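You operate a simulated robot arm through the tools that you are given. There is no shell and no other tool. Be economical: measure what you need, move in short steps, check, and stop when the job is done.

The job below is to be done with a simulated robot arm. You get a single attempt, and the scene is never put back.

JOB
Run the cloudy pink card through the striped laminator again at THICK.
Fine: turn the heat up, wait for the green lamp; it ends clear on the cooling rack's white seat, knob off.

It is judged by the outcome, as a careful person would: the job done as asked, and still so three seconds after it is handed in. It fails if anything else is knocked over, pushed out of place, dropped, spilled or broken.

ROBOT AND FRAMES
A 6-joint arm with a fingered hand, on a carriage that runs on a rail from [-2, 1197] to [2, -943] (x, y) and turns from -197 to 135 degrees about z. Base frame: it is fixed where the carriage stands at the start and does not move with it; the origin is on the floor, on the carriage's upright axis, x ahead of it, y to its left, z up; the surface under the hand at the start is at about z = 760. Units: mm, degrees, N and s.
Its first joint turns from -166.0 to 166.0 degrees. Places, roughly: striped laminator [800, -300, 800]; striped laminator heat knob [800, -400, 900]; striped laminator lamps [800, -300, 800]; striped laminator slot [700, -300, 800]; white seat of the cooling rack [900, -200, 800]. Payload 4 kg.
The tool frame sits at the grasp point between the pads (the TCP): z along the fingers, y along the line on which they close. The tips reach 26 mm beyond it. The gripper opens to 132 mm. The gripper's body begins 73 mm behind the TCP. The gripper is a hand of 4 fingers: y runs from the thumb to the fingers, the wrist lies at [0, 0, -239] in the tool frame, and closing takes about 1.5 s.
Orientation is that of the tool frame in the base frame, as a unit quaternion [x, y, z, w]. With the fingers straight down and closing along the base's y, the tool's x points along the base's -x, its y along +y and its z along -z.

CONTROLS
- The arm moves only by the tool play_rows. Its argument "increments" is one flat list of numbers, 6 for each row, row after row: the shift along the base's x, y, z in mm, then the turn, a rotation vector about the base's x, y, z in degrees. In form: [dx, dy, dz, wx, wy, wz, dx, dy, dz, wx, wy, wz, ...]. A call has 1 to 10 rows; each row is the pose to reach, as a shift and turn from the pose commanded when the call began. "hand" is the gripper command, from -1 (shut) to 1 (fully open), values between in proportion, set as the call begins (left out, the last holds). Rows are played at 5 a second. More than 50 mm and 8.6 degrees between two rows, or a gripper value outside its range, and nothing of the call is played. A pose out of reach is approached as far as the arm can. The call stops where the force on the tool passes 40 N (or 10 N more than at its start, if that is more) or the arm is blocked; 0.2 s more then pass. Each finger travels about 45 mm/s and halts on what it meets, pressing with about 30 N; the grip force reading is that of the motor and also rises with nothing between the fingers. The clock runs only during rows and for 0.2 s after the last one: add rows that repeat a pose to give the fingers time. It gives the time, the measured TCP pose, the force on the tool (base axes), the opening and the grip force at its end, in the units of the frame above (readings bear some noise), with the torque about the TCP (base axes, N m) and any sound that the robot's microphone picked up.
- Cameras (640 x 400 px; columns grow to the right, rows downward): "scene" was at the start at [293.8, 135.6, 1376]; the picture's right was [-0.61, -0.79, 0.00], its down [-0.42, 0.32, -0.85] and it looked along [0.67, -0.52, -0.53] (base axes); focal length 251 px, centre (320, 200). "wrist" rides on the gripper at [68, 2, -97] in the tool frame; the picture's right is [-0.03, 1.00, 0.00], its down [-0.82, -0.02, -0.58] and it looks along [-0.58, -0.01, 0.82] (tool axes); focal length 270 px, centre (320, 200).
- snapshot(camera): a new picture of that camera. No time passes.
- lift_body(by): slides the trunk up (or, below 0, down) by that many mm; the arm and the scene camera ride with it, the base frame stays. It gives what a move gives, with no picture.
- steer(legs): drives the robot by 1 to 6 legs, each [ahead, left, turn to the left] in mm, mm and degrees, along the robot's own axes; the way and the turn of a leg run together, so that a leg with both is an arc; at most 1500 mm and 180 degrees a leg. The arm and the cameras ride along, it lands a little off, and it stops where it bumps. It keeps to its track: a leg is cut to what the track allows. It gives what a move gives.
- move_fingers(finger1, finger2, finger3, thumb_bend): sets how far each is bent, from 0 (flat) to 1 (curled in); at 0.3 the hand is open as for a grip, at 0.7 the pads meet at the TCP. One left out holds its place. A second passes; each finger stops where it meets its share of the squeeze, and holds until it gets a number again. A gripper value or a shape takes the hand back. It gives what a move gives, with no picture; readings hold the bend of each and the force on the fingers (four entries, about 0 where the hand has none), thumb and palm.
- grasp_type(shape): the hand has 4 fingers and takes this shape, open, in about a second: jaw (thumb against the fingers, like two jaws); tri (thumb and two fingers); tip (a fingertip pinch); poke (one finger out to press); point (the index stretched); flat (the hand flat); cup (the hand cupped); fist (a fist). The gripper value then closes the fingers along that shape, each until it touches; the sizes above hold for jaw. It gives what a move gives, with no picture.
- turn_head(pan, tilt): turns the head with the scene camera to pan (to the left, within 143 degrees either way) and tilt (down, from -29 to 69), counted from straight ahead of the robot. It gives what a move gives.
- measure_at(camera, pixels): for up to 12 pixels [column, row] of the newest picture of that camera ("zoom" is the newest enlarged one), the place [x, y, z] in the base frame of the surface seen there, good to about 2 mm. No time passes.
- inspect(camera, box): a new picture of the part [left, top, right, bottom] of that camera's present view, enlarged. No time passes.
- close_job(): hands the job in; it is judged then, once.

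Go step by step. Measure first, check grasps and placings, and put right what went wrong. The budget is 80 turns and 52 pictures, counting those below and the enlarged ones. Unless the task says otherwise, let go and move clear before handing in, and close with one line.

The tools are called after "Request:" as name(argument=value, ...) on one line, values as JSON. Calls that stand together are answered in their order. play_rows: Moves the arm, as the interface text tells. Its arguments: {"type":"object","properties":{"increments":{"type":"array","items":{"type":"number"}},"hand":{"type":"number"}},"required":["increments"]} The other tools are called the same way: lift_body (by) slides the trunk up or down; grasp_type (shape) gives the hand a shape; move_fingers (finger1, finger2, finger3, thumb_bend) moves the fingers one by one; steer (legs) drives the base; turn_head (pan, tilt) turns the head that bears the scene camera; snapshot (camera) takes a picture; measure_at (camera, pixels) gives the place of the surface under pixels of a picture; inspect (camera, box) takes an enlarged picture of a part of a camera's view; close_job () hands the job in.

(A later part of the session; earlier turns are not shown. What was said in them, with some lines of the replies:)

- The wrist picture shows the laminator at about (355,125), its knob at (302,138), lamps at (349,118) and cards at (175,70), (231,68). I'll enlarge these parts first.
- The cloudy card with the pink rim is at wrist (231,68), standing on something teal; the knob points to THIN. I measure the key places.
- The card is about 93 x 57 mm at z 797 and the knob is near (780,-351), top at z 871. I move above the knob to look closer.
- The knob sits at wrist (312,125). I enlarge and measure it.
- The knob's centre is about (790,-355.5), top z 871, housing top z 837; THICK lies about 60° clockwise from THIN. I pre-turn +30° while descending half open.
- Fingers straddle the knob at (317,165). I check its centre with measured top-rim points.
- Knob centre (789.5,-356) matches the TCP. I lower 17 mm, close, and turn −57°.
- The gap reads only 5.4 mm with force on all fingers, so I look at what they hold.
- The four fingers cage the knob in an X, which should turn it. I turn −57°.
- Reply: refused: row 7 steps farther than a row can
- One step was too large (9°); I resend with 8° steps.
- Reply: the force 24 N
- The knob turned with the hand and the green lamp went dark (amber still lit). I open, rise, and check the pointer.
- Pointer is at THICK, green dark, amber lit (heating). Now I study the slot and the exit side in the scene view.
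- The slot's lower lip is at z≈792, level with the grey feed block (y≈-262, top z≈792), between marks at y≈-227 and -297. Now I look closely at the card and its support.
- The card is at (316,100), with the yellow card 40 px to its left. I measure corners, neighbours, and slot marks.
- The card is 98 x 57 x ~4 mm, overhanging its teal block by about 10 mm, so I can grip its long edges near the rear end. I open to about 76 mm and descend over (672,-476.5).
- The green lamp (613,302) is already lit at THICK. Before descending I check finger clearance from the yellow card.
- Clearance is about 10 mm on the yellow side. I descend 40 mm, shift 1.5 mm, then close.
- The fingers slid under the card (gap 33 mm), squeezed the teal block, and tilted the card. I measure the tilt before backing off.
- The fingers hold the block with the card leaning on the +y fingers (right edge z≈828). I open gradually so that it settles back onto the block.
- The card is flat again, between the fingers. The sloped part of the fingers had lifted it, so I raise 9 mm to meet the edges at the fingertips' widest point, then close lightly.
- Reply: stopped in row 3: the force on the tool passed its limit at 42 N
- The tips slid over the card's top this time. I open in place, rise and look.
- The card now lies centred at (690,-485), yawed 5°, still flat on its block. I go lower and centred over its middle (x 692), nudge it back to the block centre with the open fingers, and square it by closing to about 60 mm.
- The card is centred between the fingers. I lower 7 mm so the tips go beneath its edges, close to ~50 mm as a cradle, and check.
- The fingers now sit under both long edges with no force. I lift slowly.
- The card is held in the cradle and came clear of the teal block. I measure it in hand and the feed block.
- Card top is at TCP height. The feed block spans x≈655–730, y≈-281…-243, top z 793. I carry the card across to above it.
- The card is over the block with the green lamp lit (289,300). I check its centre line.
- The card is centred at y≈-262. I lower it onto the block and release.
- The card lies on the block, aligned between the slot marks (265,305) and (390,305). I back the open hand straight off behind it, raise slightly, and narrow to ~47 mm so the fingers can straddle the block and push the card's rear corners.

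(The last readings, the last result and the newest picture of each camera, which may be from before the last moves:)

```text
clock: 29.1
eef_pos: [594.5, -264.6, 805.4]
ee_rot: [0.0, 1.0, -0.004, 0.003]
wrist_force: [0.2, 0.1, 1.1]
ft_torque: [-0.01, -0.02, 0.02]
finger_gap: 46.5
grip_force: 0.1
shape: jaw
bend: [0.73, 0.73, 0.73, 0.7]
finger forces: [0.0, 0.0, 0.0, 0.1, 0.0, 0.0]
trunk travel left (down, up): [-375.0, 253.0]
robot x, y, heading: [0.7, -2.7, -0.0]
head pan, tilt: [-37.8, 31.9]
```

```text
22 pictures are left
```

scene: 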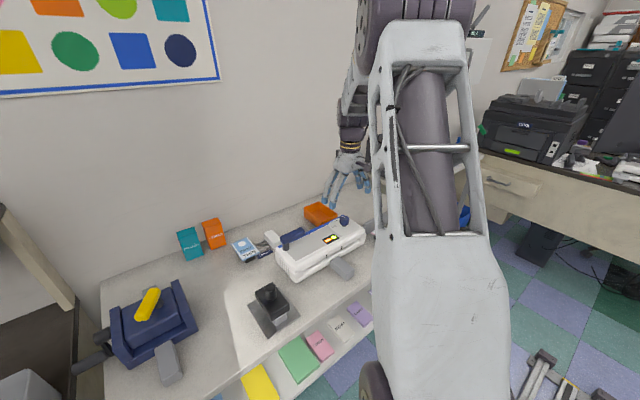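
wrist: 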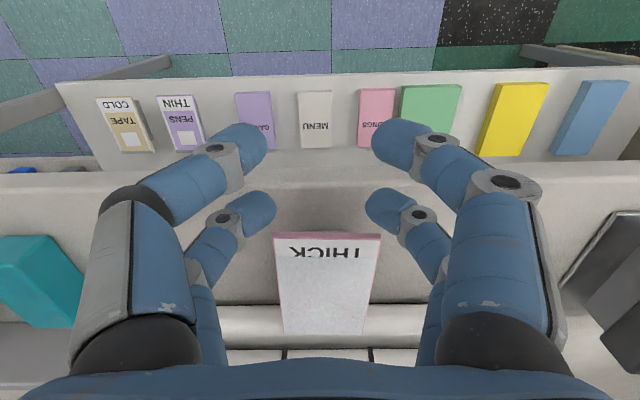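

The rear edge (row 236, cols 274–382) faces both front fingers squarely. I push slowly forward 45 mm.

Request:
play_rows(increments=[8, 0, 0, 0, 0, 0, 16, 0, 0, 0, 0, 0, 22, 0, 0, 0, 0, 0, 28, 0, 0, 0, 0, 0, 34, 0, 0, 0, 0, 0, 40, 0, 0, 0, 0, 0, 45, 0, 0, 0, 0, 0])

Request:
snapshot(camera="wrist")

```text
clock: 30.7
eef_pos: [640.2, -264.0, 806.4]
ee_rot: [0.0, 1.0, -0.003, 0.002]
wrist_force: [0.3, -0.4, -1.3]
ft_torque: [-0.01, -0.03, 0.01]
finger_gap: 46.8
grip_force: 0.0
shape: jaw
bend: [0.73, 0.73, 0.73, 0.7]
finger forces: [0.0, 0.0, 0.1, 0.1, 0.1, 0.0]
trunk travel left (down, up): [-375.0, 253.0]
robot x, y, heading: [2.4, -2.2, 0.0]
head pan, tilt: [-37.8, 31.9]
```

```text
21 pictures are left
```

wrist: 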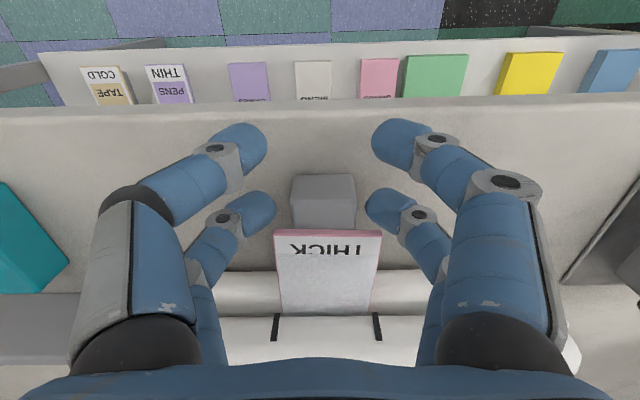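

The card slides into the slot between the marks, block centred between the fingers. I push on.

Request:
play_rows(increments=[6, 0, 0, 0, 0, 0, 12, 0, 0, 0, 0, 0, 18, 0, 0, 0, 0, 0, 24, 0, 0, 0, 0, 0, 30, 0, 0, 0, 0, 0])

Request:
snapshot(camera="wrist")

```text
clock: 31.9
eef_pos: [670.0, -264.0, 805.8]
ee_rot: [0.0, 1.0, -0.004, 0.003]
wrist_force: [0.5, 0.1, -0.5]
ft_torque: [-0.04, -0.01, 0.0]
finger_gap: 46.5
grip_force: 0.1
shape: jaw
bend: [0.73, 0.73, 0.73, 0.7]
finger forces: [0.0, 0.0, 0.1, 0.0, 0.0, 0.0]
trunk travel left (down, up): [-375.0, 253.0]
robot x, y, heading: [-2.9, 0.5, -0.2]
head pan, tilt: [-37.8, 31.9]
```

```text
20 pictures are left
```

wrist: 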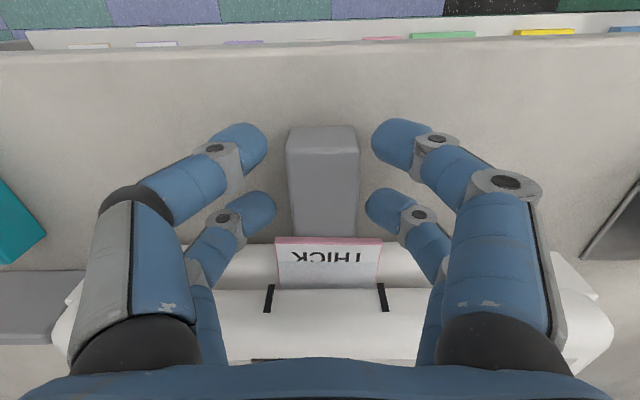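

The rear edge (row 240) has run slightly ahead, so rollers may have caught it. I wait a second and look.

Request:
play_rows(increments=[0, 0, 0, 0, 0, 0, 0, 0, 0, 0, 0, 0, 0, 0, 0, 0, 0, 0, 0, 0, 0, 0, 0, 0, 0, 0, 0, 0, 0, 0])

Request:
snapshot(camera="wrist")

```text
clock: 33.1
eef_pos: [670.1, -263.3, 805.8]
ee_rot: [0.001, 1.0, -0.003, 0.002]
wrist_force: [0.5, -0.2, 0.2]
ft_torque: [-0.04, -0.01, 0.05]
finger_gap: 46.9
grip_force: 0.1
shape: jaw
bend: [0.73, 0.73, 0.73, 0.7]
finger forces: [0.1, 0.1, 0.0, 0.0, 0.1, 0.1]
trunk travel left (down, up): [-375.0, 253.0]
robot x, y, heading: [-1.3, -1.0, 0.1]
head pan, tilt: [-37.8, 31.9]
```

```text
19 pictures are left
```

wrist: 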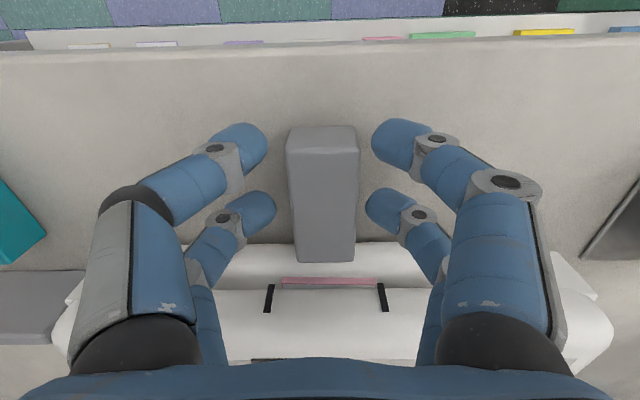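

The rollers are drawing it in. I rise clear and move to look at the exit side.

Request:
play_rows(increments=[0, 0, 45, 0, 0, 0, 0, 0, 90, 0, 0, 0, 0, 0, 135, 0, 0, 0, 0, 0, 180, 0, 0, 0, 40, 0, 195, 0, 0, 0, 85, 0, 195, 0, 0, 0, 130, 0, 195, 0, 0, 0, 170, 0, 195, 0, 0, 0, 200, 0, 195, 0, 0, 0, 200, 0, 195, 0, 0, 0])

Request:
snapshot(camera="wrist")

```text
clock: 35.3
eef_pos: [870.1, -263.5, 1001.9]
ee_rot: [0.0, 1.0, -0.003, 0.003]
wrist_force: [-0.1, -0.3, -0.9]
ft_torque: [-0.06, 0.0, 0.0]
finger_gap: 46.6
grip_force: 0.2
shape: jaw
bend: [0.73, 0.73, 0.73, 0.7]
finger forces: [0.0, 0.1, 0.1, 0.0, 0.0, 0.0]
trunk travel left (down, up): [-375.0, 253.0]
robot x, y, heading: [2.6, -2.3, 0.0]
head pan, tilt: [-37.8, 31.9]
```

```text
18 pictures are left
```

wrist: 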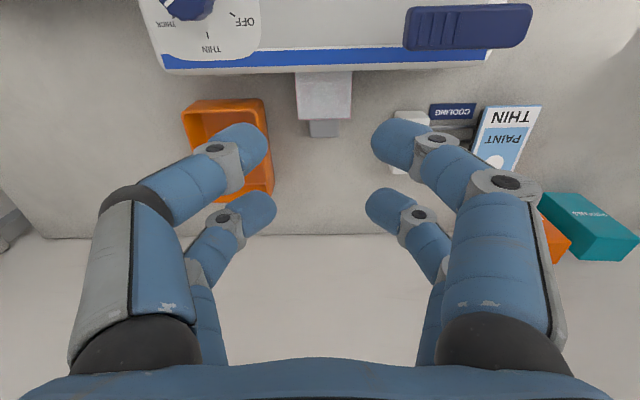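

The card is emerging over the rear block at (325,95). I wait for it to finish.

Request:
play_rows(increments=[0, 0, 0, 0, 0, 0, 0, 0, 0, 0, 0, 0, 0, 0, 0, 0, 0, 0, 0, 0, 0, 0, 0, 0, 0, 0, 0, 0, 0, 0, 0, 0, 0, 0, 0, 0, 0, 0, 0, 0, 0, 0, 0, 0, 0, 0, 0, 0, 0, 0, 0, 0, 0, 0, 0, 0, 0, 0, 0, 0])

Request:
snapshot(camera="wrist")

```text
clock: 37.5
eef_pos: [868.7, -263.7, 1001.4]
ee_rot: [0.0, 1.0, -0.004, 0.002]
wrist_force: [0.5, -0.1, 0.0]
ft_torque: [0.01, 0.01, 0.01]
finger_gap: 46.4
grip_force: 0.1
shape: jaw
bend: [0.73, 0.73, 0.73, 0.7]
finger forces: [0.1, 0.0, 0.0, 0.1, 0.1, 0.0]
trunk travel left (down, up): [-375.0, 253.0]
robot x, y, heading: [1.4, -2.1, -0.2]
head pan, tilt: [-37.8, 31.9]
```

```text
17 pictures are left
```

wrist: 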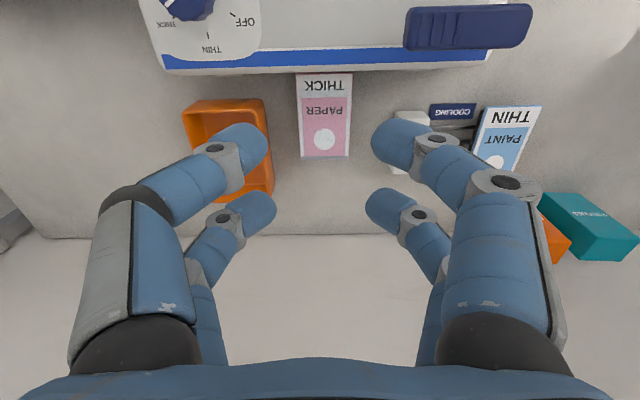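

The card came out clear ("PAPER") at (324,115). I measure it, the tray, and the rack's white seat.

Request:
measure_at(camera="wrist", pixels=[[299, 76], [352, 76], [349, 155], [302, 155], [266, 110], [270, 185], [395, 115], [428, 115], [410, 125], [395, 165], [495, 110], [325, 64]])

Request:
inspect(camera="scene", box=[220, 215, 340, 285])

Request:
measure_at(camera="zoom", pixels=[[245, 110], [285, 150], [290, 190], [215, 170], [260, 85], [320, 130], [200, 130], [180, 165]])

```text
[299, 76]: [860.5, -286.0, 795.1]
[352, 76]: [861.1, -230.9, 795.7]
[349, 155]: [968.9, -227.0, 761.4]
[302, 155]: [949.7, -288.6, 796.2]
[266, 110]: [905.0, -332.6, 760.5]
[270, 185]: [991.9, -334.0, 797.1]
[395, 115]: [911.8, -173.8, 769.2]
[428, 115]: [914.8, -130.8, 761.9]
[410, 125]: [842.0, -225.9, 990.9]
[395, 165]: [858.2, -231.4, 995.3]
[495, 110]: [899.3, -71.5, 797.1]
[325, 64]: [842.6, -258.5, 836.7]
```

```text
5.33 times, centred on (280, 250) of scene
```

zoom: 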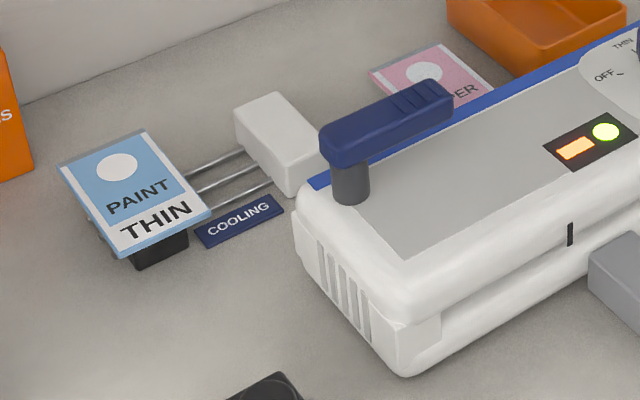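

```text
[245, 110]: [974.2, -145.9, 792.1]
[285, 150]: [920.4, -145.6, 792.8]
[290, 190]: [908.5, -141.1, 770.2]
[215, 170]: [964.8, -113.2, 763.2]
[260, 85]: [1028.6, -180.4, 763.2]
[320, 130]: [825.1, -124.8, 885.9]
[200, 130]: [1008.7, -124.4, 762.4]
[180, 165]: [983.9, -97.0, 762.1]
```

The card lies at x≈854–951, y -287…-230 on the rear block; the white seat spans about x 908–980, y -177…-143, top z 793. I check the rack wires' height and descend open over the card.

Request:
measure_at(camera="zoom", pixels=[[217, 163], [225, 180], [240, 195], [228, 158], [232, 180], [250, 188], [240, 215], [277, 94], [318, 168], [236, 106], [288, 194], [240, 135]])

Request:
play_rows(hand=0.16, increments=[18, 1.3, -35, 0, 0, 0, 36, 2.7, -75, 0, 0, 0, 36, 2.7, -110, 0, 0, 0, 36, 2.7, -135, 0, 0, 0, 36, 2.7, -150, 0, 0, 0, 36, 2.7, -150, 0, 0, 0])

Request:
snapshot(camera="wrist")

```text
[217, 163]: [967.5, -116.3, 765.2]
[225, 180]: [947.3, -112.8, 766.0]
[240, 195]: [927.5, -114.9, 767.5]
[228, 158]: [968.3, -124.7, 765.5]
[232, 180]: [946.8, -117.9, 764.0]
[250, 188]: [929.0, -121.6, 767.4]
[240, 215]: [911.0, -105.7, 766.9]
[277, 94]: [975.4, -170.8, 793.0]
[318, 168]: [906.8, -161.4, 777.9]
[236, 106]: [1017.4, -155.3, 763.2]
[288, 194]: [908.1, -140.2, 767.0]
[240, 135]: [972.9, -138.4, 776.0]
```

```text
clock: 38.9
eef_pos: [906.0, -261.0, 851.4]
ee_rot: [-0.001, 1.0, -0.004, 0.003]
wrist_force: [-0.4, -0.1, 0.1]
ft_torque: [-0.01, 0.01, 0.0]
finger_gap: 75.9
grip_force: 0.1
shape: jaw
bend: [0.72, 0.72, 0.72, 0.7]
finger forces: [0.0, 0.0, 0.0, 0.0, 0.0, 0.0]
trunk travel left (down, up): [-375.0, 253.0]
robot x, y, heading: [-4.8, -1.2, -0.2]
head pan, tilt: [-37.8, 31.9]
```

```text
15 pictures are left
```

wrist: 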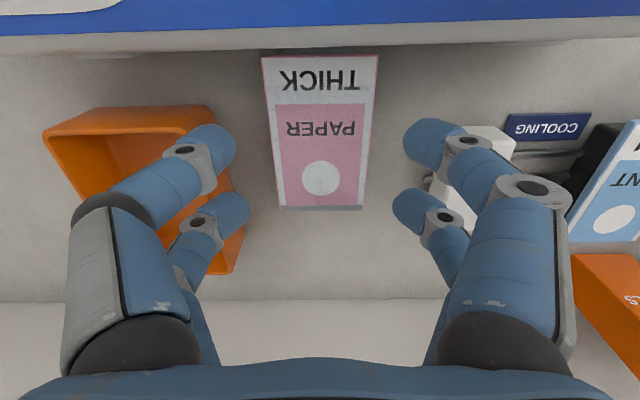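

All neighbours clear (tray edge y≈-333, seat edge y≈-177, wires top z≈768). I confirm the card's extents, then descend.

Request:
measure_at(camera="wrist", pixels=[[265, 60], [376, 58], [362, 204], [284, 206], [320, 130], [320, 46], [210, 112], [240, 180]])

Request:
play_rows(increments=[0, 0, -25, 0, 0, 0, 0, 0, -45, 0, 0, 0, 0, 0, -54.5, 0, 0, 0, 0, 0, -54.5, 0, 0, 0])

Request:
play_rows(hand=-0.06, increments=[0, 0, 0, 0, 0, 0, 0, 0, 0, 0, 0, 0, 0, 0, 0, 0, 0, 0])

Request:
play_rows(hand=-0.23, increments=[0, 0, 0, 0, 0, 0, 0, 0, 0, 0, 0, 0, 0, 0, 0, 0, 0, 0])

Request:
snapshot(camera="wrist")

```text
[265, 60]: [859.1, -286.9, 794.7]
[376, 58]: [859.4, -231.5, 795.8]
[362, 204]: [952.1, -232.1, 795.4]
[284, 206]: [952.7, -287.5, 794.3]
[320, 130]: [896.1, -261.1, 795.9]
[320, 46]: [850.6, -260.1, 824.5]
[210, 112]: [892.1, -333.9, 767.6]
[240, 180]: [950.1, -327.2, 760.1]
```

```text
clock: 39.9
eef_pos: [905.9, -260.7, 796.4]
ee_rot: [0.0, 1.0, -0.004, 0.002]
wrist_force: [0.6, -0.2, -0.2]
ft_torque: [-0.01, -0.02, 0.03]
finger_gap: 76.4
grip_force: 0.1
shape: jaw
bend: [0.72, 0.72, 0.72, 0.7]
finger forces: [0.0, 0.0, 0.0, 0.0, 0.2, 0.0]
trunk travel left (down, up): [-375.0, 253.0]
robot x, y, heading: [-0.8, 3.6, 0.0]
head pan, tilt: [-37.8, 31.9]
```

```text
clock: 40.7
eef_pos: [904.6, -260.3, 797.2]
ee_rot: [0.0, 1.0, -0.003, 0.003]
wrist_force: [0.3, 0.1, -1.0]
ft_torque: [0.0, 0.03, -0.01]
finger_gap: 62.3
grip_force: 0.0
shape: jaw
bend: [0.73, 0.73, 0.73, 0.7]
finger forces: [0.0, 0.0, 0.0, 0.0, 0.0, 0.0]
trunk travel left (down, up): [-375.0, 253.0]
robot x, y, heading: [-1.9, 1.9, 0.0]
head pan, tilt: [-37.8, 31.9]
```

```text
clock: 41.5
eef_pos: [906.2, -260.3, 797.2]
ee_rot: [-0.001, 1.0, -0.004, 0.003]
wrist_force: [0.8, 0.0, 0.1]
ft_torque: [-0.01, 0.01, 0.04]
finger_gap: 51.2
grip_force: 0.1
shape: jaw
bend: [0.73, 0.73, 0.73, 0.7]
finger forces: [0.0, 0.1, 0.1, 0.0, 0.1, 0.0]
trunk travel left (down, up): [-375.0, 253.0]
robot x, y, heading: [-2.8, -0.9, 0.2]
head pan, tilt: [-37.8, 31.9]
```

```text
14 pictures are left
```

wrist: 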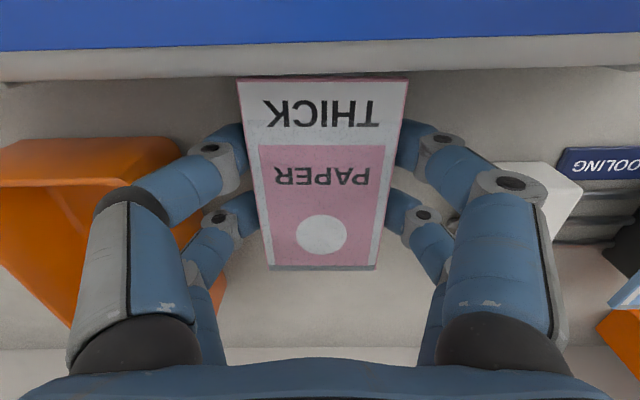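

The cradle is set as before. I lift with a small forward shift, then carry it toward the white seat.

Request:
play_rows(increments=[1, 0, 4, 0, 0, 0, 2, 0, 9, 0, 0, 0, 5, 0, 16, 0, 0, 0, 12, 0, 26, 0, 0, 0, 24, 0, 38, 0, 0, 0, 34, 6, 46, 0, 0, 0, 36, 30, 48, 0, 0, 0, 36, 60, 48, 0, 0, 0, 36, 88, 48, 0, 0, 0, 36, 98.5, 48, 0, 0, 0])

Request:
snapshot(camera="wrist")

```text
clock: 43.7
eef_pos: [941.6, -161.4, 843.8]
ee_rot: [0.0, 1.0, -0.003, 0.003]
wrist_force: [-0.4, 0.3, -0.8]
ft_torque: [0.01, -0.01, 0.02]
finger_gap: 51.3
grip_force: 0.0
shape: jaw
bend: [0.73, 0.73, 0.73, 0.7]
finger forces: [0.0, 0.1, 0.0, 0.0, 0.0, 0.0]
trunk travel left (down, up): [-375.0, 253.0]
robot x, y, heading: [-0.9, 1.7, -0.0]
head pan, tilt: [-37.8, 31.9]
```

```text
13 pictures are left
```

wrist: 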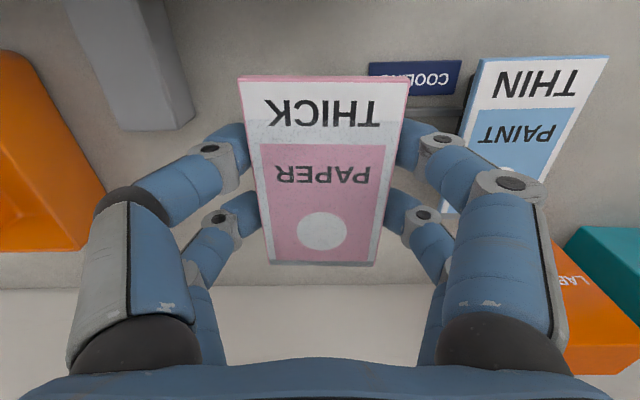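

The card is over the seat, clear of the PAINT card. I lower it slowly and look before releasing.

Request:
measure_at(camera="wrist", pixels=[[243, 84], [404, 84], [378, 258], [270, 258], [320, 180], [470, 110], [375, 85], [450, 90]])

Request:
play_rows(increments=[0, 0, -15, 0, 0, 0, 0, 0, -30, 0, 0, 0, 0, 0, -40, 0, 0, 0, 0, 0, -45, 0, 0, 0, 0, 0, -47, 0, 0, 0, 0, 0, -47, 0, 0, 0])

Request:
inspect(camera="scene", box=[220, 200, 340, 275])

```text
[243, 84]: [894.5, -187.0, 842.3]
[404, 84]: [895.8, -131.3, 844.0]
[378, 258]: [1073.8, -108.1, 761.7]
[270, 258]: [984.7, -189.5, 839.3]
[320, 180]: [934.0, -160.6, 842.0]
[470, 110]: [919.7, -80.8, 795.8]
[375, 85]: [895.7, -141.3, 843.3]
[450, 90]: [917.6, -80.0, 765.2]
```

```text
clock: 45.1
eef_pos: [940.6, -162.5, 796.9]
ee_rot: [0.001, 1.0, -0.004, 0.002]
wrist_force: [-0.2, 0.1, 0.1]
ft_torque: [0.02, 0.0, 0.02]
finger_gap: 51.2
grip_force: 0.1
shape: jaw
bend: [0.73, 0.73, 0.73, 0.7]
finger forces: [0.0, 0.0, 0.0, 0.0, 0.0, 0.0]
trunk travel left (down, up): [-375.0, 253.0]
robot x, y, heading: [1.3, -0.3, 0.1]
head pan, tilt: [-37.8, 31.9]
```

```text
5.33 times, centred on (280, 238) of scene
```

zoom: 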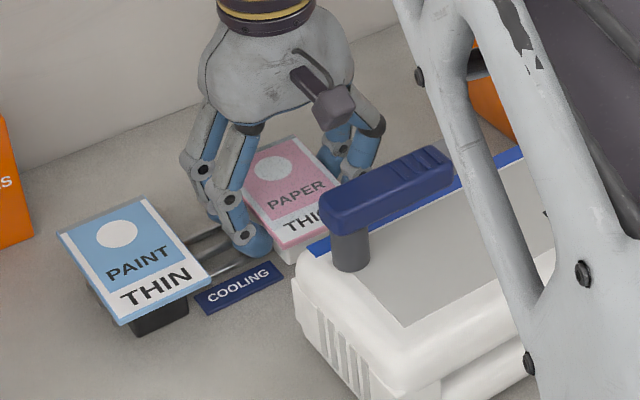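

The card rests on the white seat, with fingers clear of the PAINT card. I open modestly and rise straight up.

Request:
play_rows(hand=0.06, increments=[0, 0, 0, 0, 0, 0, 0, 0, 0, 0, 0, 0, 0, 0, 0, 0, 0, 0])

Request:
play_rows(increments=[0, 0, 15, 0, 0, 0, 0, 0, 35, 0, 0, 0, 0, 0, 75, 0, 0, 0, 0, 0, 120, 0, 0, 0, 0, 0, 165, 0, 0, 0, 0, 0, 165, 0, 0, 0])

Request:
snapshot(camera="wrist")

```text
clock: 45.9
eef_pos: [942.4, -162.0, 797.6]
ee_rot: [0.0, 1.0, -0.003, 0.003]
wrist_force: [-0.1, -0.6, 0.1]
ft_torque: [-0.03, -0.01, 0.03]
finger_gap: 69.2
grip_force: 0.0
shape: jaw
bend: [0.72, 0.72, 0.72, 0.7]
finger forces: [0.0, 0.1, 0.0, 0.0, 0.1, 0.0]
trunk travel left (down, up): [-375.0, 253.0]
robot x, y, heading: [1.2, 0.3, 0.2]
head pan, tilt: [-37.8, 31.9]
```

```text
clock: 47.3
eef_pos: [941.6, -161.4, 962.5]
ee_rot: [0.0, 1.0, -0.004, 0.002]
wrist_force: [0.3, 0.0, -0.4]
ft_torque: [0.02, -0.01, 0.0]
finger_gap: 69.3
grip_force: 0.0
shape: jaw
bend: [0.72, 0.72, 0.72, 0.7]
finger forces: [0.0, 0.0, 0.0, 0.0, 0.0, 0.1]
trunk travel left (down, up): [-375.0, 253.0]
robot x, y, heading: [-0.1, 2.8, 0.0]
head pan, tilt: [-37.8, 31.9]
```

```text
11 pictures are left
```

wrist: 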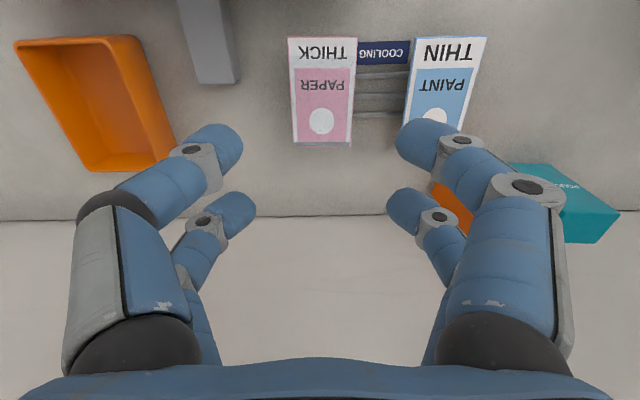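

The clear card sits squarely on the white seat at (322,92). Now the knob: I move above it, turning to −60° with the hand half open.

Request:
play_rows(hand=0, increments=[-21, -26, 20, 0, 0, -7.5, -46, -58, 23, 0, 0, -15, -71, -90, 23, 0, 0, -22.5, -96, -122, 23, 0, 0, -30, -121, -154, 23, 0, 0, -37.5, -141, -180, 23, 0, 0, -45, -151.5, -194.2, 23, 0, 0, -52.5, -151.5, -194.2, 0, 0, 0, -60, -151.5, -194.2, -40, 0, 0, -60, -151.5, -194.2, -40, 0, 0, -60])

Request:
snapshot(camera="wrist")

```text
clock: 49.5
eef_pos: [790.5, -356.4, 921.7]
ee_rot: [0.5, 0.866, -0.004, 0.0]
wrist_force: [-0.8, 0.7, 0.2]
ft_torque: [-0.05, 0.02, -0.02]
finger_gap: 66.5
grip_force: 0.1
shape: jaw
bend: [0.73, 0.73, 0.73, 0.7]
finger forces: [0.0, 0.0, 0.1, 0.0, 0.0, 0.1]
trunk travel left (down, up): [-375.0, 253.0]
robot x, y, heading: [-2.3, 2.5, 0.2]
head pan, tilt: [-37.8, 31.9]
```

```text
10 pictures are left
```

wrist: 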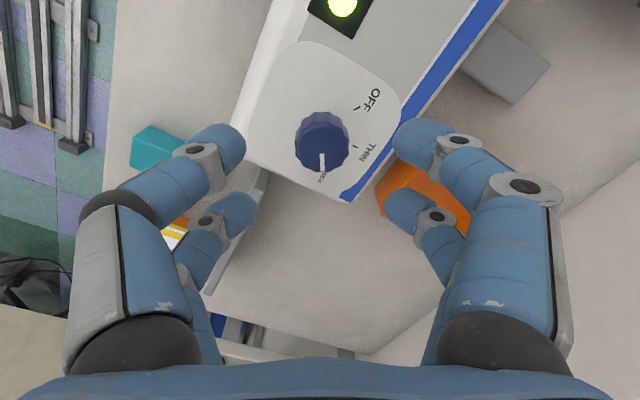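

The knob is centred ahead of the fingers, pointer at THICK. I lower 48 mm and close around it.

Request:
play_rows(increments=[0, 0, -20, 0, 0, 0, 0, 0, -38, 0, 0, 0, 0, 0, -48, 0, 0, 0, 0, 0, -48, 0, 0, 0])

Request:
play_rows(hand=-1, increments=[0, 0, 0, 0, 0, 0, 0, 0, 0, 0, 0, 0, 0, 0, 0, 0, 0, 0, 0, 0, 0, 0, 0, 0, 0, 0, 0, 0, 0, 0, 0, 0, 0, 0, 0, 0])

Request:
play_rows(increments=[0, 0, 0, 0, 0, 8, 0, 0, 0, 0, 0, 16, 0, 0, 0, 0, 0, 24, 0, 0, 0, 0, 0, 32, 0, 0, 0, 0, 0, 40, 0, 0, 0, 0, 0, 48, 0, 0, 0, 0, 0, 56, 0, 0, 0, 0, 0, 64, 0, 0, 0, 0, 0, 72])

```text
clock: 50.5
eef_pos: [789.9, -356.6, 874.7]
ee_rot: [0.5, 0.866, -0.004, 0.0]
wrist_force: [-0.8, -0.5, -0.3]
ft_torque: [0.04, -0.03, 0.04]
finger_gap: 66.5
grip_force: 0.0
shape: jaw
bend: [0.73, 0.73, 0.73, 0.7]
finger forces: [0.0, 0.1, 0.0, 0.0, 0.1, 0.1]
trunk travel left (down, up): [-375.0, 253.0]
robot x, y, heading: [-0.7, -1.1, -0.0]
head pan, tilt: [-37.8, 31.9]
```

```text
clock: 51.9
eef_pos: [790.1, -357.1, 874.4]
ee_rot: [0.501, 0.865, -0.004, 0.0]
wrist_force: [6.1, 1.1, -7.2]
ft_torque: [-0.08, -0.33, 0.03]
finger_gap: 4.5
grip_force: 29.8
shape: jaw
bend: [0.71, 0.72, 0.71, 0.73]
finger forces: [29.2, 29.9, 30.4, 0.1, 23.2, 0.0]
trunk travel left (down, up): [-375.0, 253.0]
robot x, y, heading: [-2.0, -1.3, -0.2]
head pan, tilt: [-37.8, 31.9]
```

```text
clock: 53.9
eef_pos: [790.0, -357.1, 875.1]
ee_rot: [-0.106, 0.994, -0.003, 0.003]
wrist_force: [6.5, 4.1, -10.0]
ft_torque: [0.27, -0.33, -0.02]
finger_gap: 3.7
grip_force: 30.5
shape: jaw
bend: [0.71, 0.71, 0.71, 0.73]
finger forces: [28.8, 32.6, 31.5, 0.0, 23.6, 0.1]
trunk travel left (down, up): [-375.0, 253.0]
robot x, y, heading: [-3.9, 0.6, 0.1]
head pan, tilt: [-37.8, 31.9]
```

The turn is going smoothly; I finish the remaining 46° toward OFF.

Request:
play_rows(increments=[0, 0, 0, 0, 0, 8, 0, 0, 0, 0, 0, 16, 0, 0, 0, 0, 0, 24, 0, 0, 0, 0, 0, 32, 0, 0, 0, 0, 0, 40, 0, 0, 0, 0, 0, 47, 0, 0, 0, 0, 0, 47])

Request:
snapshot(camera="wrist")

```text
clock: 55.2
eef_pos: [791.3, -352.1, 873.4]
ee_rot: [-0.42, 0.908, -0.008, -0.012]
wrist_force: [-7.0, -1.7, 2.7]
ft_torque: [0.76, -0.25, -0.01]
finger_gap: 2.1
grip_force: 30.3
shape: jaw
bend: [0.71, 0.72, 0.71, 0.74]
finger forces: [40.3, 55.4, 35.2, 0.0, 52.7, 0.0]
out of reach, approached as far as the arm can: row 5, 6
trunk travel left (down, up): [-375.0, 253.0]
robot x, y, heading: [1.2, 5.0, -0.3]
head pan, tilt: [-37.8, 31.9]
stopped in row 6: the force on the tool passed its limit at 62 N (the readings are from after the stop); the commanded pose is now the measured one
```

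```text
9 pictures are left
```

wrist: 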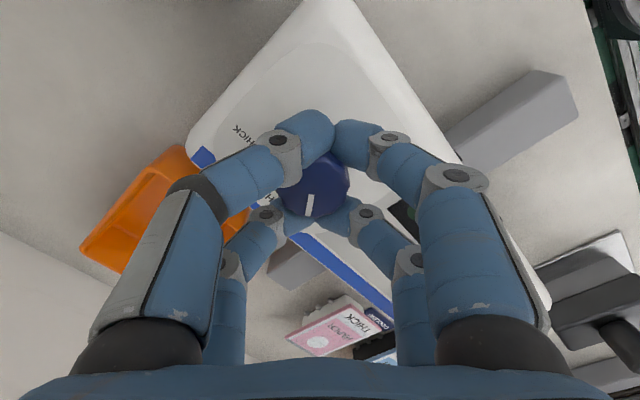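

A wrist limit stopped the turn at about +50°. I open, rise, turn back to 0° and check the knob.

Request:
play_rows(hand=0, increments=[0, 0, 0, 0, 0, 0, 0, 0, 0, 0, 0, 0, 0, 0, 0, 0, 0, 0, 0, 0, 0, 0, 0, 0, 0, 0, 0, 0, 0, 0, 0, -1.5, 20, 0, 0, -8, 0, -3, 50, 0, 0, -16, 0, -4.3, 80, 0, 0, -24, 0, -4.3, 100, 0, 0, -32, 0, -4.3, 112, 0, 0, -40])

Request:
inspect(camera="wrist", box=[200, 0, 440, 160])

```text
clock: 57.4
eef_pos: [791.1, -356.5, 984.2]
ee_rot: [-0.084, 0.996, -0.004, -0.013]
wrist_force: [0.7, -0.2, -0.1]
ft_torque: [0.0, 0.0, -0.01]
finger_gap: 65.5
grip_force: 0.0
shape: jaw
bend: [0.73, 0.73, 0.73, 0.7]
finger forces: [0.0, 0.0, 0.1, 0.0, 0.1, 0.0]
trunk travel left (down, up): [-375.0, 253.0]
robot x, y, heading: [-1.0, -0.8, -0.4]
head pan, tilt: [-37.8, 31.9]
```

```text
2.50 times, centred on (320, 80) of wrist
```

zoom: 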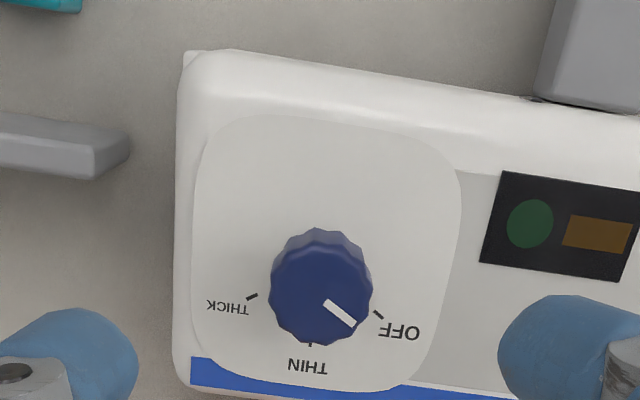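

Both lamps are dark and the pointer is at OFF. I back away upward and check that the laminator and card are in place.

Request:
measure_at(camera="zoom", pixels=[[320, 285], [250, 297], [378, 313], [310, 345], [500, 172], [495, 262]])

Request:
play_rows(hand=1, increments=[-20, 5, 45, 0, 0, -5, -45, 15, 90, 0, 0, -9.7, -70, 25, 135, 0, 0, -9.7, -95, 32, 180, 0, 0, -9.7, -115, 32, 225, 0, 0, -9.7, -115, 32, 225, 0, 0, -9.7])

Request:
snapshot(camera="wrist")

Request:
inspect(camera="scene", box=[220, 200, 420, 300])

```text
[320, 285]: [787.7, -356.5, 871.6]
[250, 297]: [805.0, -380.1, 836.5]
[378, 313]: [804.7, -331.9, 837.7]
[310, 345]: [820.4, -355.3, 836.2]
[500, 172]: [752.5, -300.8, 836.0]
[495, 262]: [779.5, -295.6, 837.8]
```

```text
refused: row 2 steps farther than a row can; nothing moved
```

```text
7 pictures are left
```

wrist: 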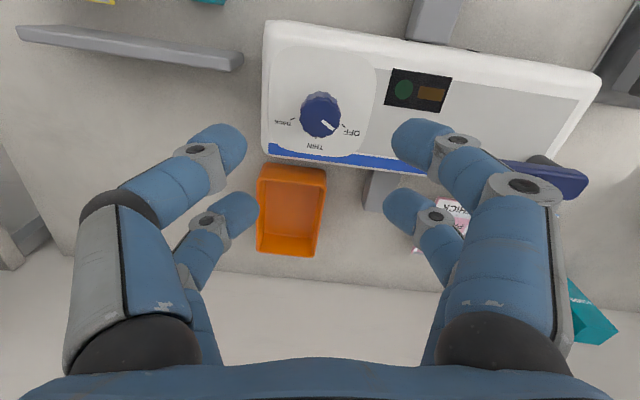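

```text
3.20 times, centred on (320, 250) of scene
```

zoom: 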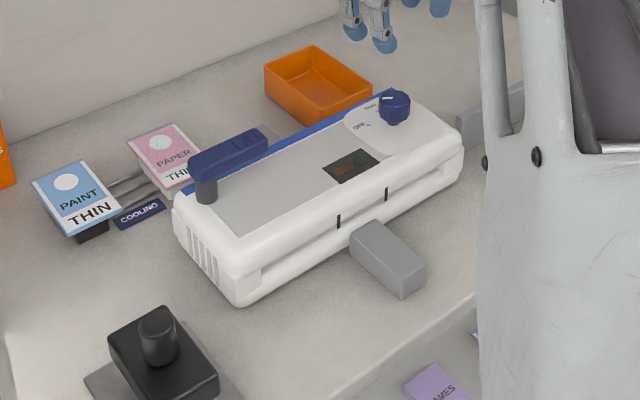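

The laminator's marks are where they were, and the rack looks right. I check the pointer angle and retreat with a smaller step.

Request:
measure_at(camera="wrist", pixels=[[323, 121], [333, 130], [320, 113]])

Request:
play_rows(hand=1, increments=[-10, 3, 35, 0, 0, -5, -25, 8, 70, 0, 0, -9.7, -45, 13, 105, 0, 0, -9.7, -65, 18, 140, 0, 0, -9.7, -85, 23, 175, 0, 0, -9.7, -85, 23, 175, 0, 0, -9.7])

Request:
snapshot(camera="wrist")

```text
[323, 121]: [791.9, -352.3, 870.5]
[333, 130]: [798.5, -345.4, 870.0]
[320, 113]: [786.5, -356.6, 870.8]
```

```text
clock: 58.8
eef_pos: [705.5, -333.0, 1162.1]
ee_rot: [0.0, 1.0, -0.002, -0.014]
wrist_force: [0.6, 0.4, -0.6]
ft_torque: [0.01, 0.02, -0.02]
finger_gap: 131.9
grip_force: 0.1
shape: jaw
bend: [0.3, 0.3, 0.3, 0.3]
finger forces: [0.0, 0.0, 0.0, 0.1, 0.0, 0.1]
trunk travel left (down, up): [-375.0, 253.0]
robot x, y, heading: [1.1, 0.3, -0.0]
head pan, tilt: [-37.8, 31.9]
```

```text
5 pictures are left
```

wrist: 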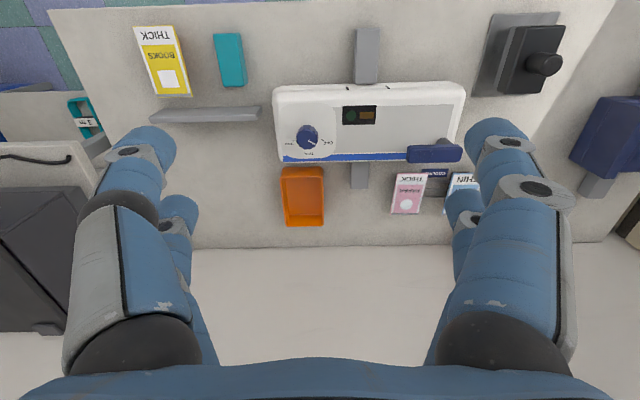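

Everything is in place, but the pointer measures about 48° against the OFF mark's 58°. I'll nudge it the last 8–9° to leave it squarely at OFF.

Request:
play_rows(hand=0, increments=[14, -4, -30, 0, 0, 5, 28, -8, -62, 0, 0, 10, 42, -12, -94, 0, 0, 15, 56, -16, -126, 0, 0, 20, 70, -20, -158, 0, 0, 25, 84.5, -23.5, -190, 0, 0, 25, 84.5, -23.5, -230, 0, 0, 25, 84.5, -23.5, -265, 0, 0, 25, 84.5, -23.5, -288, 0, 0, 25, 84.5, -23.5, -288, 0, 0, 25])

Request:
snapshot(camera="wrist")

```text
clock: 61.0
eef_pos: [791.9, -355.7, 872.0]
ee_rot: [-0.217, 0.976, -0.007, -0.012]
wrist_force: [0.1, 0.0, -0.6]
ft_torque: [0.03, -0.01, 0.01]
finger_gap: 66.8
grip_force: 0.1
shape: jaw
bend: [0.73, 0.73, 0.73, 0.7]
finger forces: [0.0, 0.0, 0.0, 0.1, 0.0, 0.1]
trunk travel left (down, up): [-375.0, 253.0]
robot x, y, heading: [-0.2, 3.0, 0.0]
head pan, tilt: [-37.8, 31.9]
```

```text
4 pictures are left
```

wrist: 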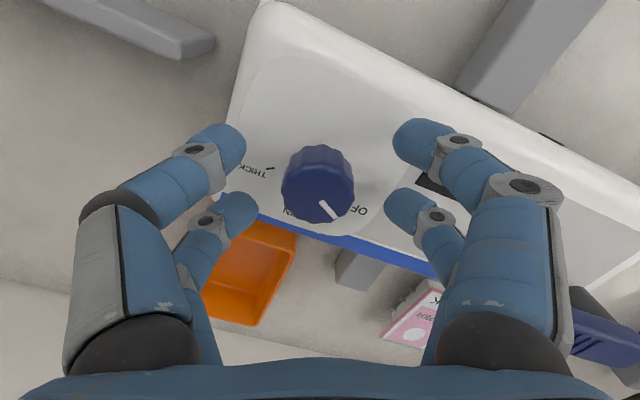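

The knob is centred between the fingers. I close, turn 8°, then open.

Request:
play_rows(hand=-1, increments=[-1, 0, 1, 0, 0, 0, -1, 0, 1, 0, 0, 0, -1, 0, 1, 0, 0, 0, -1, 0, 1, 0, 0, 0, -1, 0, 1, 0, 0, 0, -1, 0, 1, 0, 0, 0, -1, 0, 1, 0, 0, 4, -1, 0, 1, 0, 0, 8, -1, 0, 1, 0, 0, 8])

Request:
play_rows(hand=0, increments=[0, 0, 0, 0, 0, 0, 0, 0, 0, 0, 0, 0, 0, 0, 0, 0, 0, 0, 0, 0, 0, 0, 0, 0, 0, 0, 0, 0, 0, 0, 0, 0, 25, 0, 0, -6, 0, 0, 55, 0, 0, -12, 0, 0, 85, 0, 0, -18, 0, 0, 110, 0, 0, -25, 0, 0, 110, 0, 0, -33])

Request:
inspect(camera="wrist", box=[200, 0, 440, 160])

```text
clock: 63.0
eef_pos: [790.0, -353.4, 873.0]
ee_rot: [-0.283, 0.959, -0.005, -0.013]
wrist_force: [-1.7, 16.2, -10.8]
ft_torque: [0.2, 0.11, -0.22]
finger_gap: 3.6
grip_force: 30.3
shape: jaw
bend: [0.71, 0.71, 0.72, 0.74]
finger forces: [34.6, 31.1, 25.0, 0.0, 0.0, 0.0]
trunk travel left (down, up): [-375.0, 253.0]
robot x, y, heading: [-3.0, -0.8, -0.2]
head pan, tilt: [-37.8, 31.9]
```

```text
clock: 65.2
eef_pos: [789.5, -355.8, 981.2]
ee_rot: [0.003, 1.0, -0.004, -0.013]
wrist_force: [0.9, 0.3, -0.1]
ft_torque: [0.0, -0.02, -0.01]
finger_gap: 65.5
grip_force: 0.1
shape: jaw
bend: [0.73, 0.73, 0.73, 0.7]
finger forces: [0.0, 0.0, 0.0, 0.1, 0.0, 0.0]
trunk travel left (down, up): [-375.0, 253.0]
robot x, y, heading: [3.0, 1.4, -0.2]
head pan, tilt: [-37.8, 31.9]
```

```text
2.50 times, centred on (320, 80) of wrist
```

zoom: 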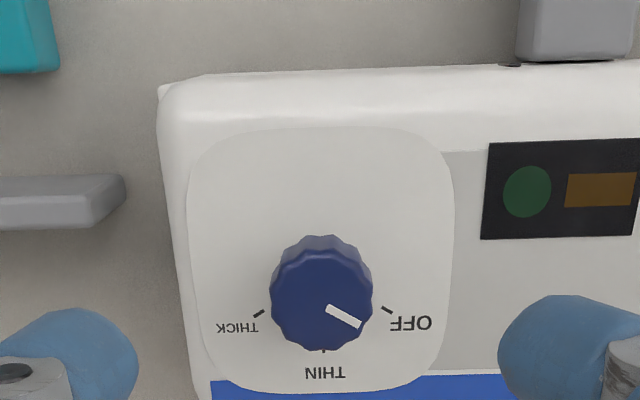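

The pointer now aims squarely at OFF and both lamps are dark. I move clear, take a last look, and then hand in.

Request:
play_rows(hand=1, increments=[-10, 3, 35, 0, 0, 0, -25, 8, 70, 0, 0, 0, -45, 13, 105, 0, 0, 0, -65, 18, 140, 0, 0, 0, -85, 23, 175, 0, 0, 0, -85, 23, 175, 0, 0, 0])

Request:
snapshot(camera="wrist")

```text
clock: 66.6
eef_pos: [703.9, -333.1, 1157.7]
ee_rot: [-0.001, 1.0, -0.003, -0.014]
wrist_force: [0.0, -0.8, 0.9]
ft_torque: [-0.01, 0.02, -0.01]
finger_gap: 132.0
grip_force: 0.0
shape: jaw
bend: [0.3, 0.3, 0.3, 0.3]
finger forces: [0.1, 0.0, 0.1, 0.0, 0.0, 0.0]
trunk travel left (down, up): [-375.0, 253.0]
robot x, y, heading: [3.4, 1.0, -0.5]
head pan, tilt: [-37.8, 31.9]
```

```text
2 pictures are left
```

wrist: 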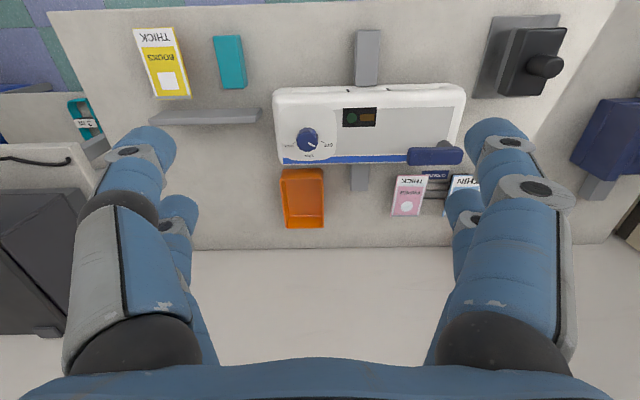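

The card is on the white seat at (408,195), the knob is off, and nothing else has moved. I hand in.

Request:
close_job()

```text
The job is handed in.
```

The pink card went through the striped laminator again at THICK once the green lamp lit, came out clear, and is on the cooling rack's white seat with the knob off.
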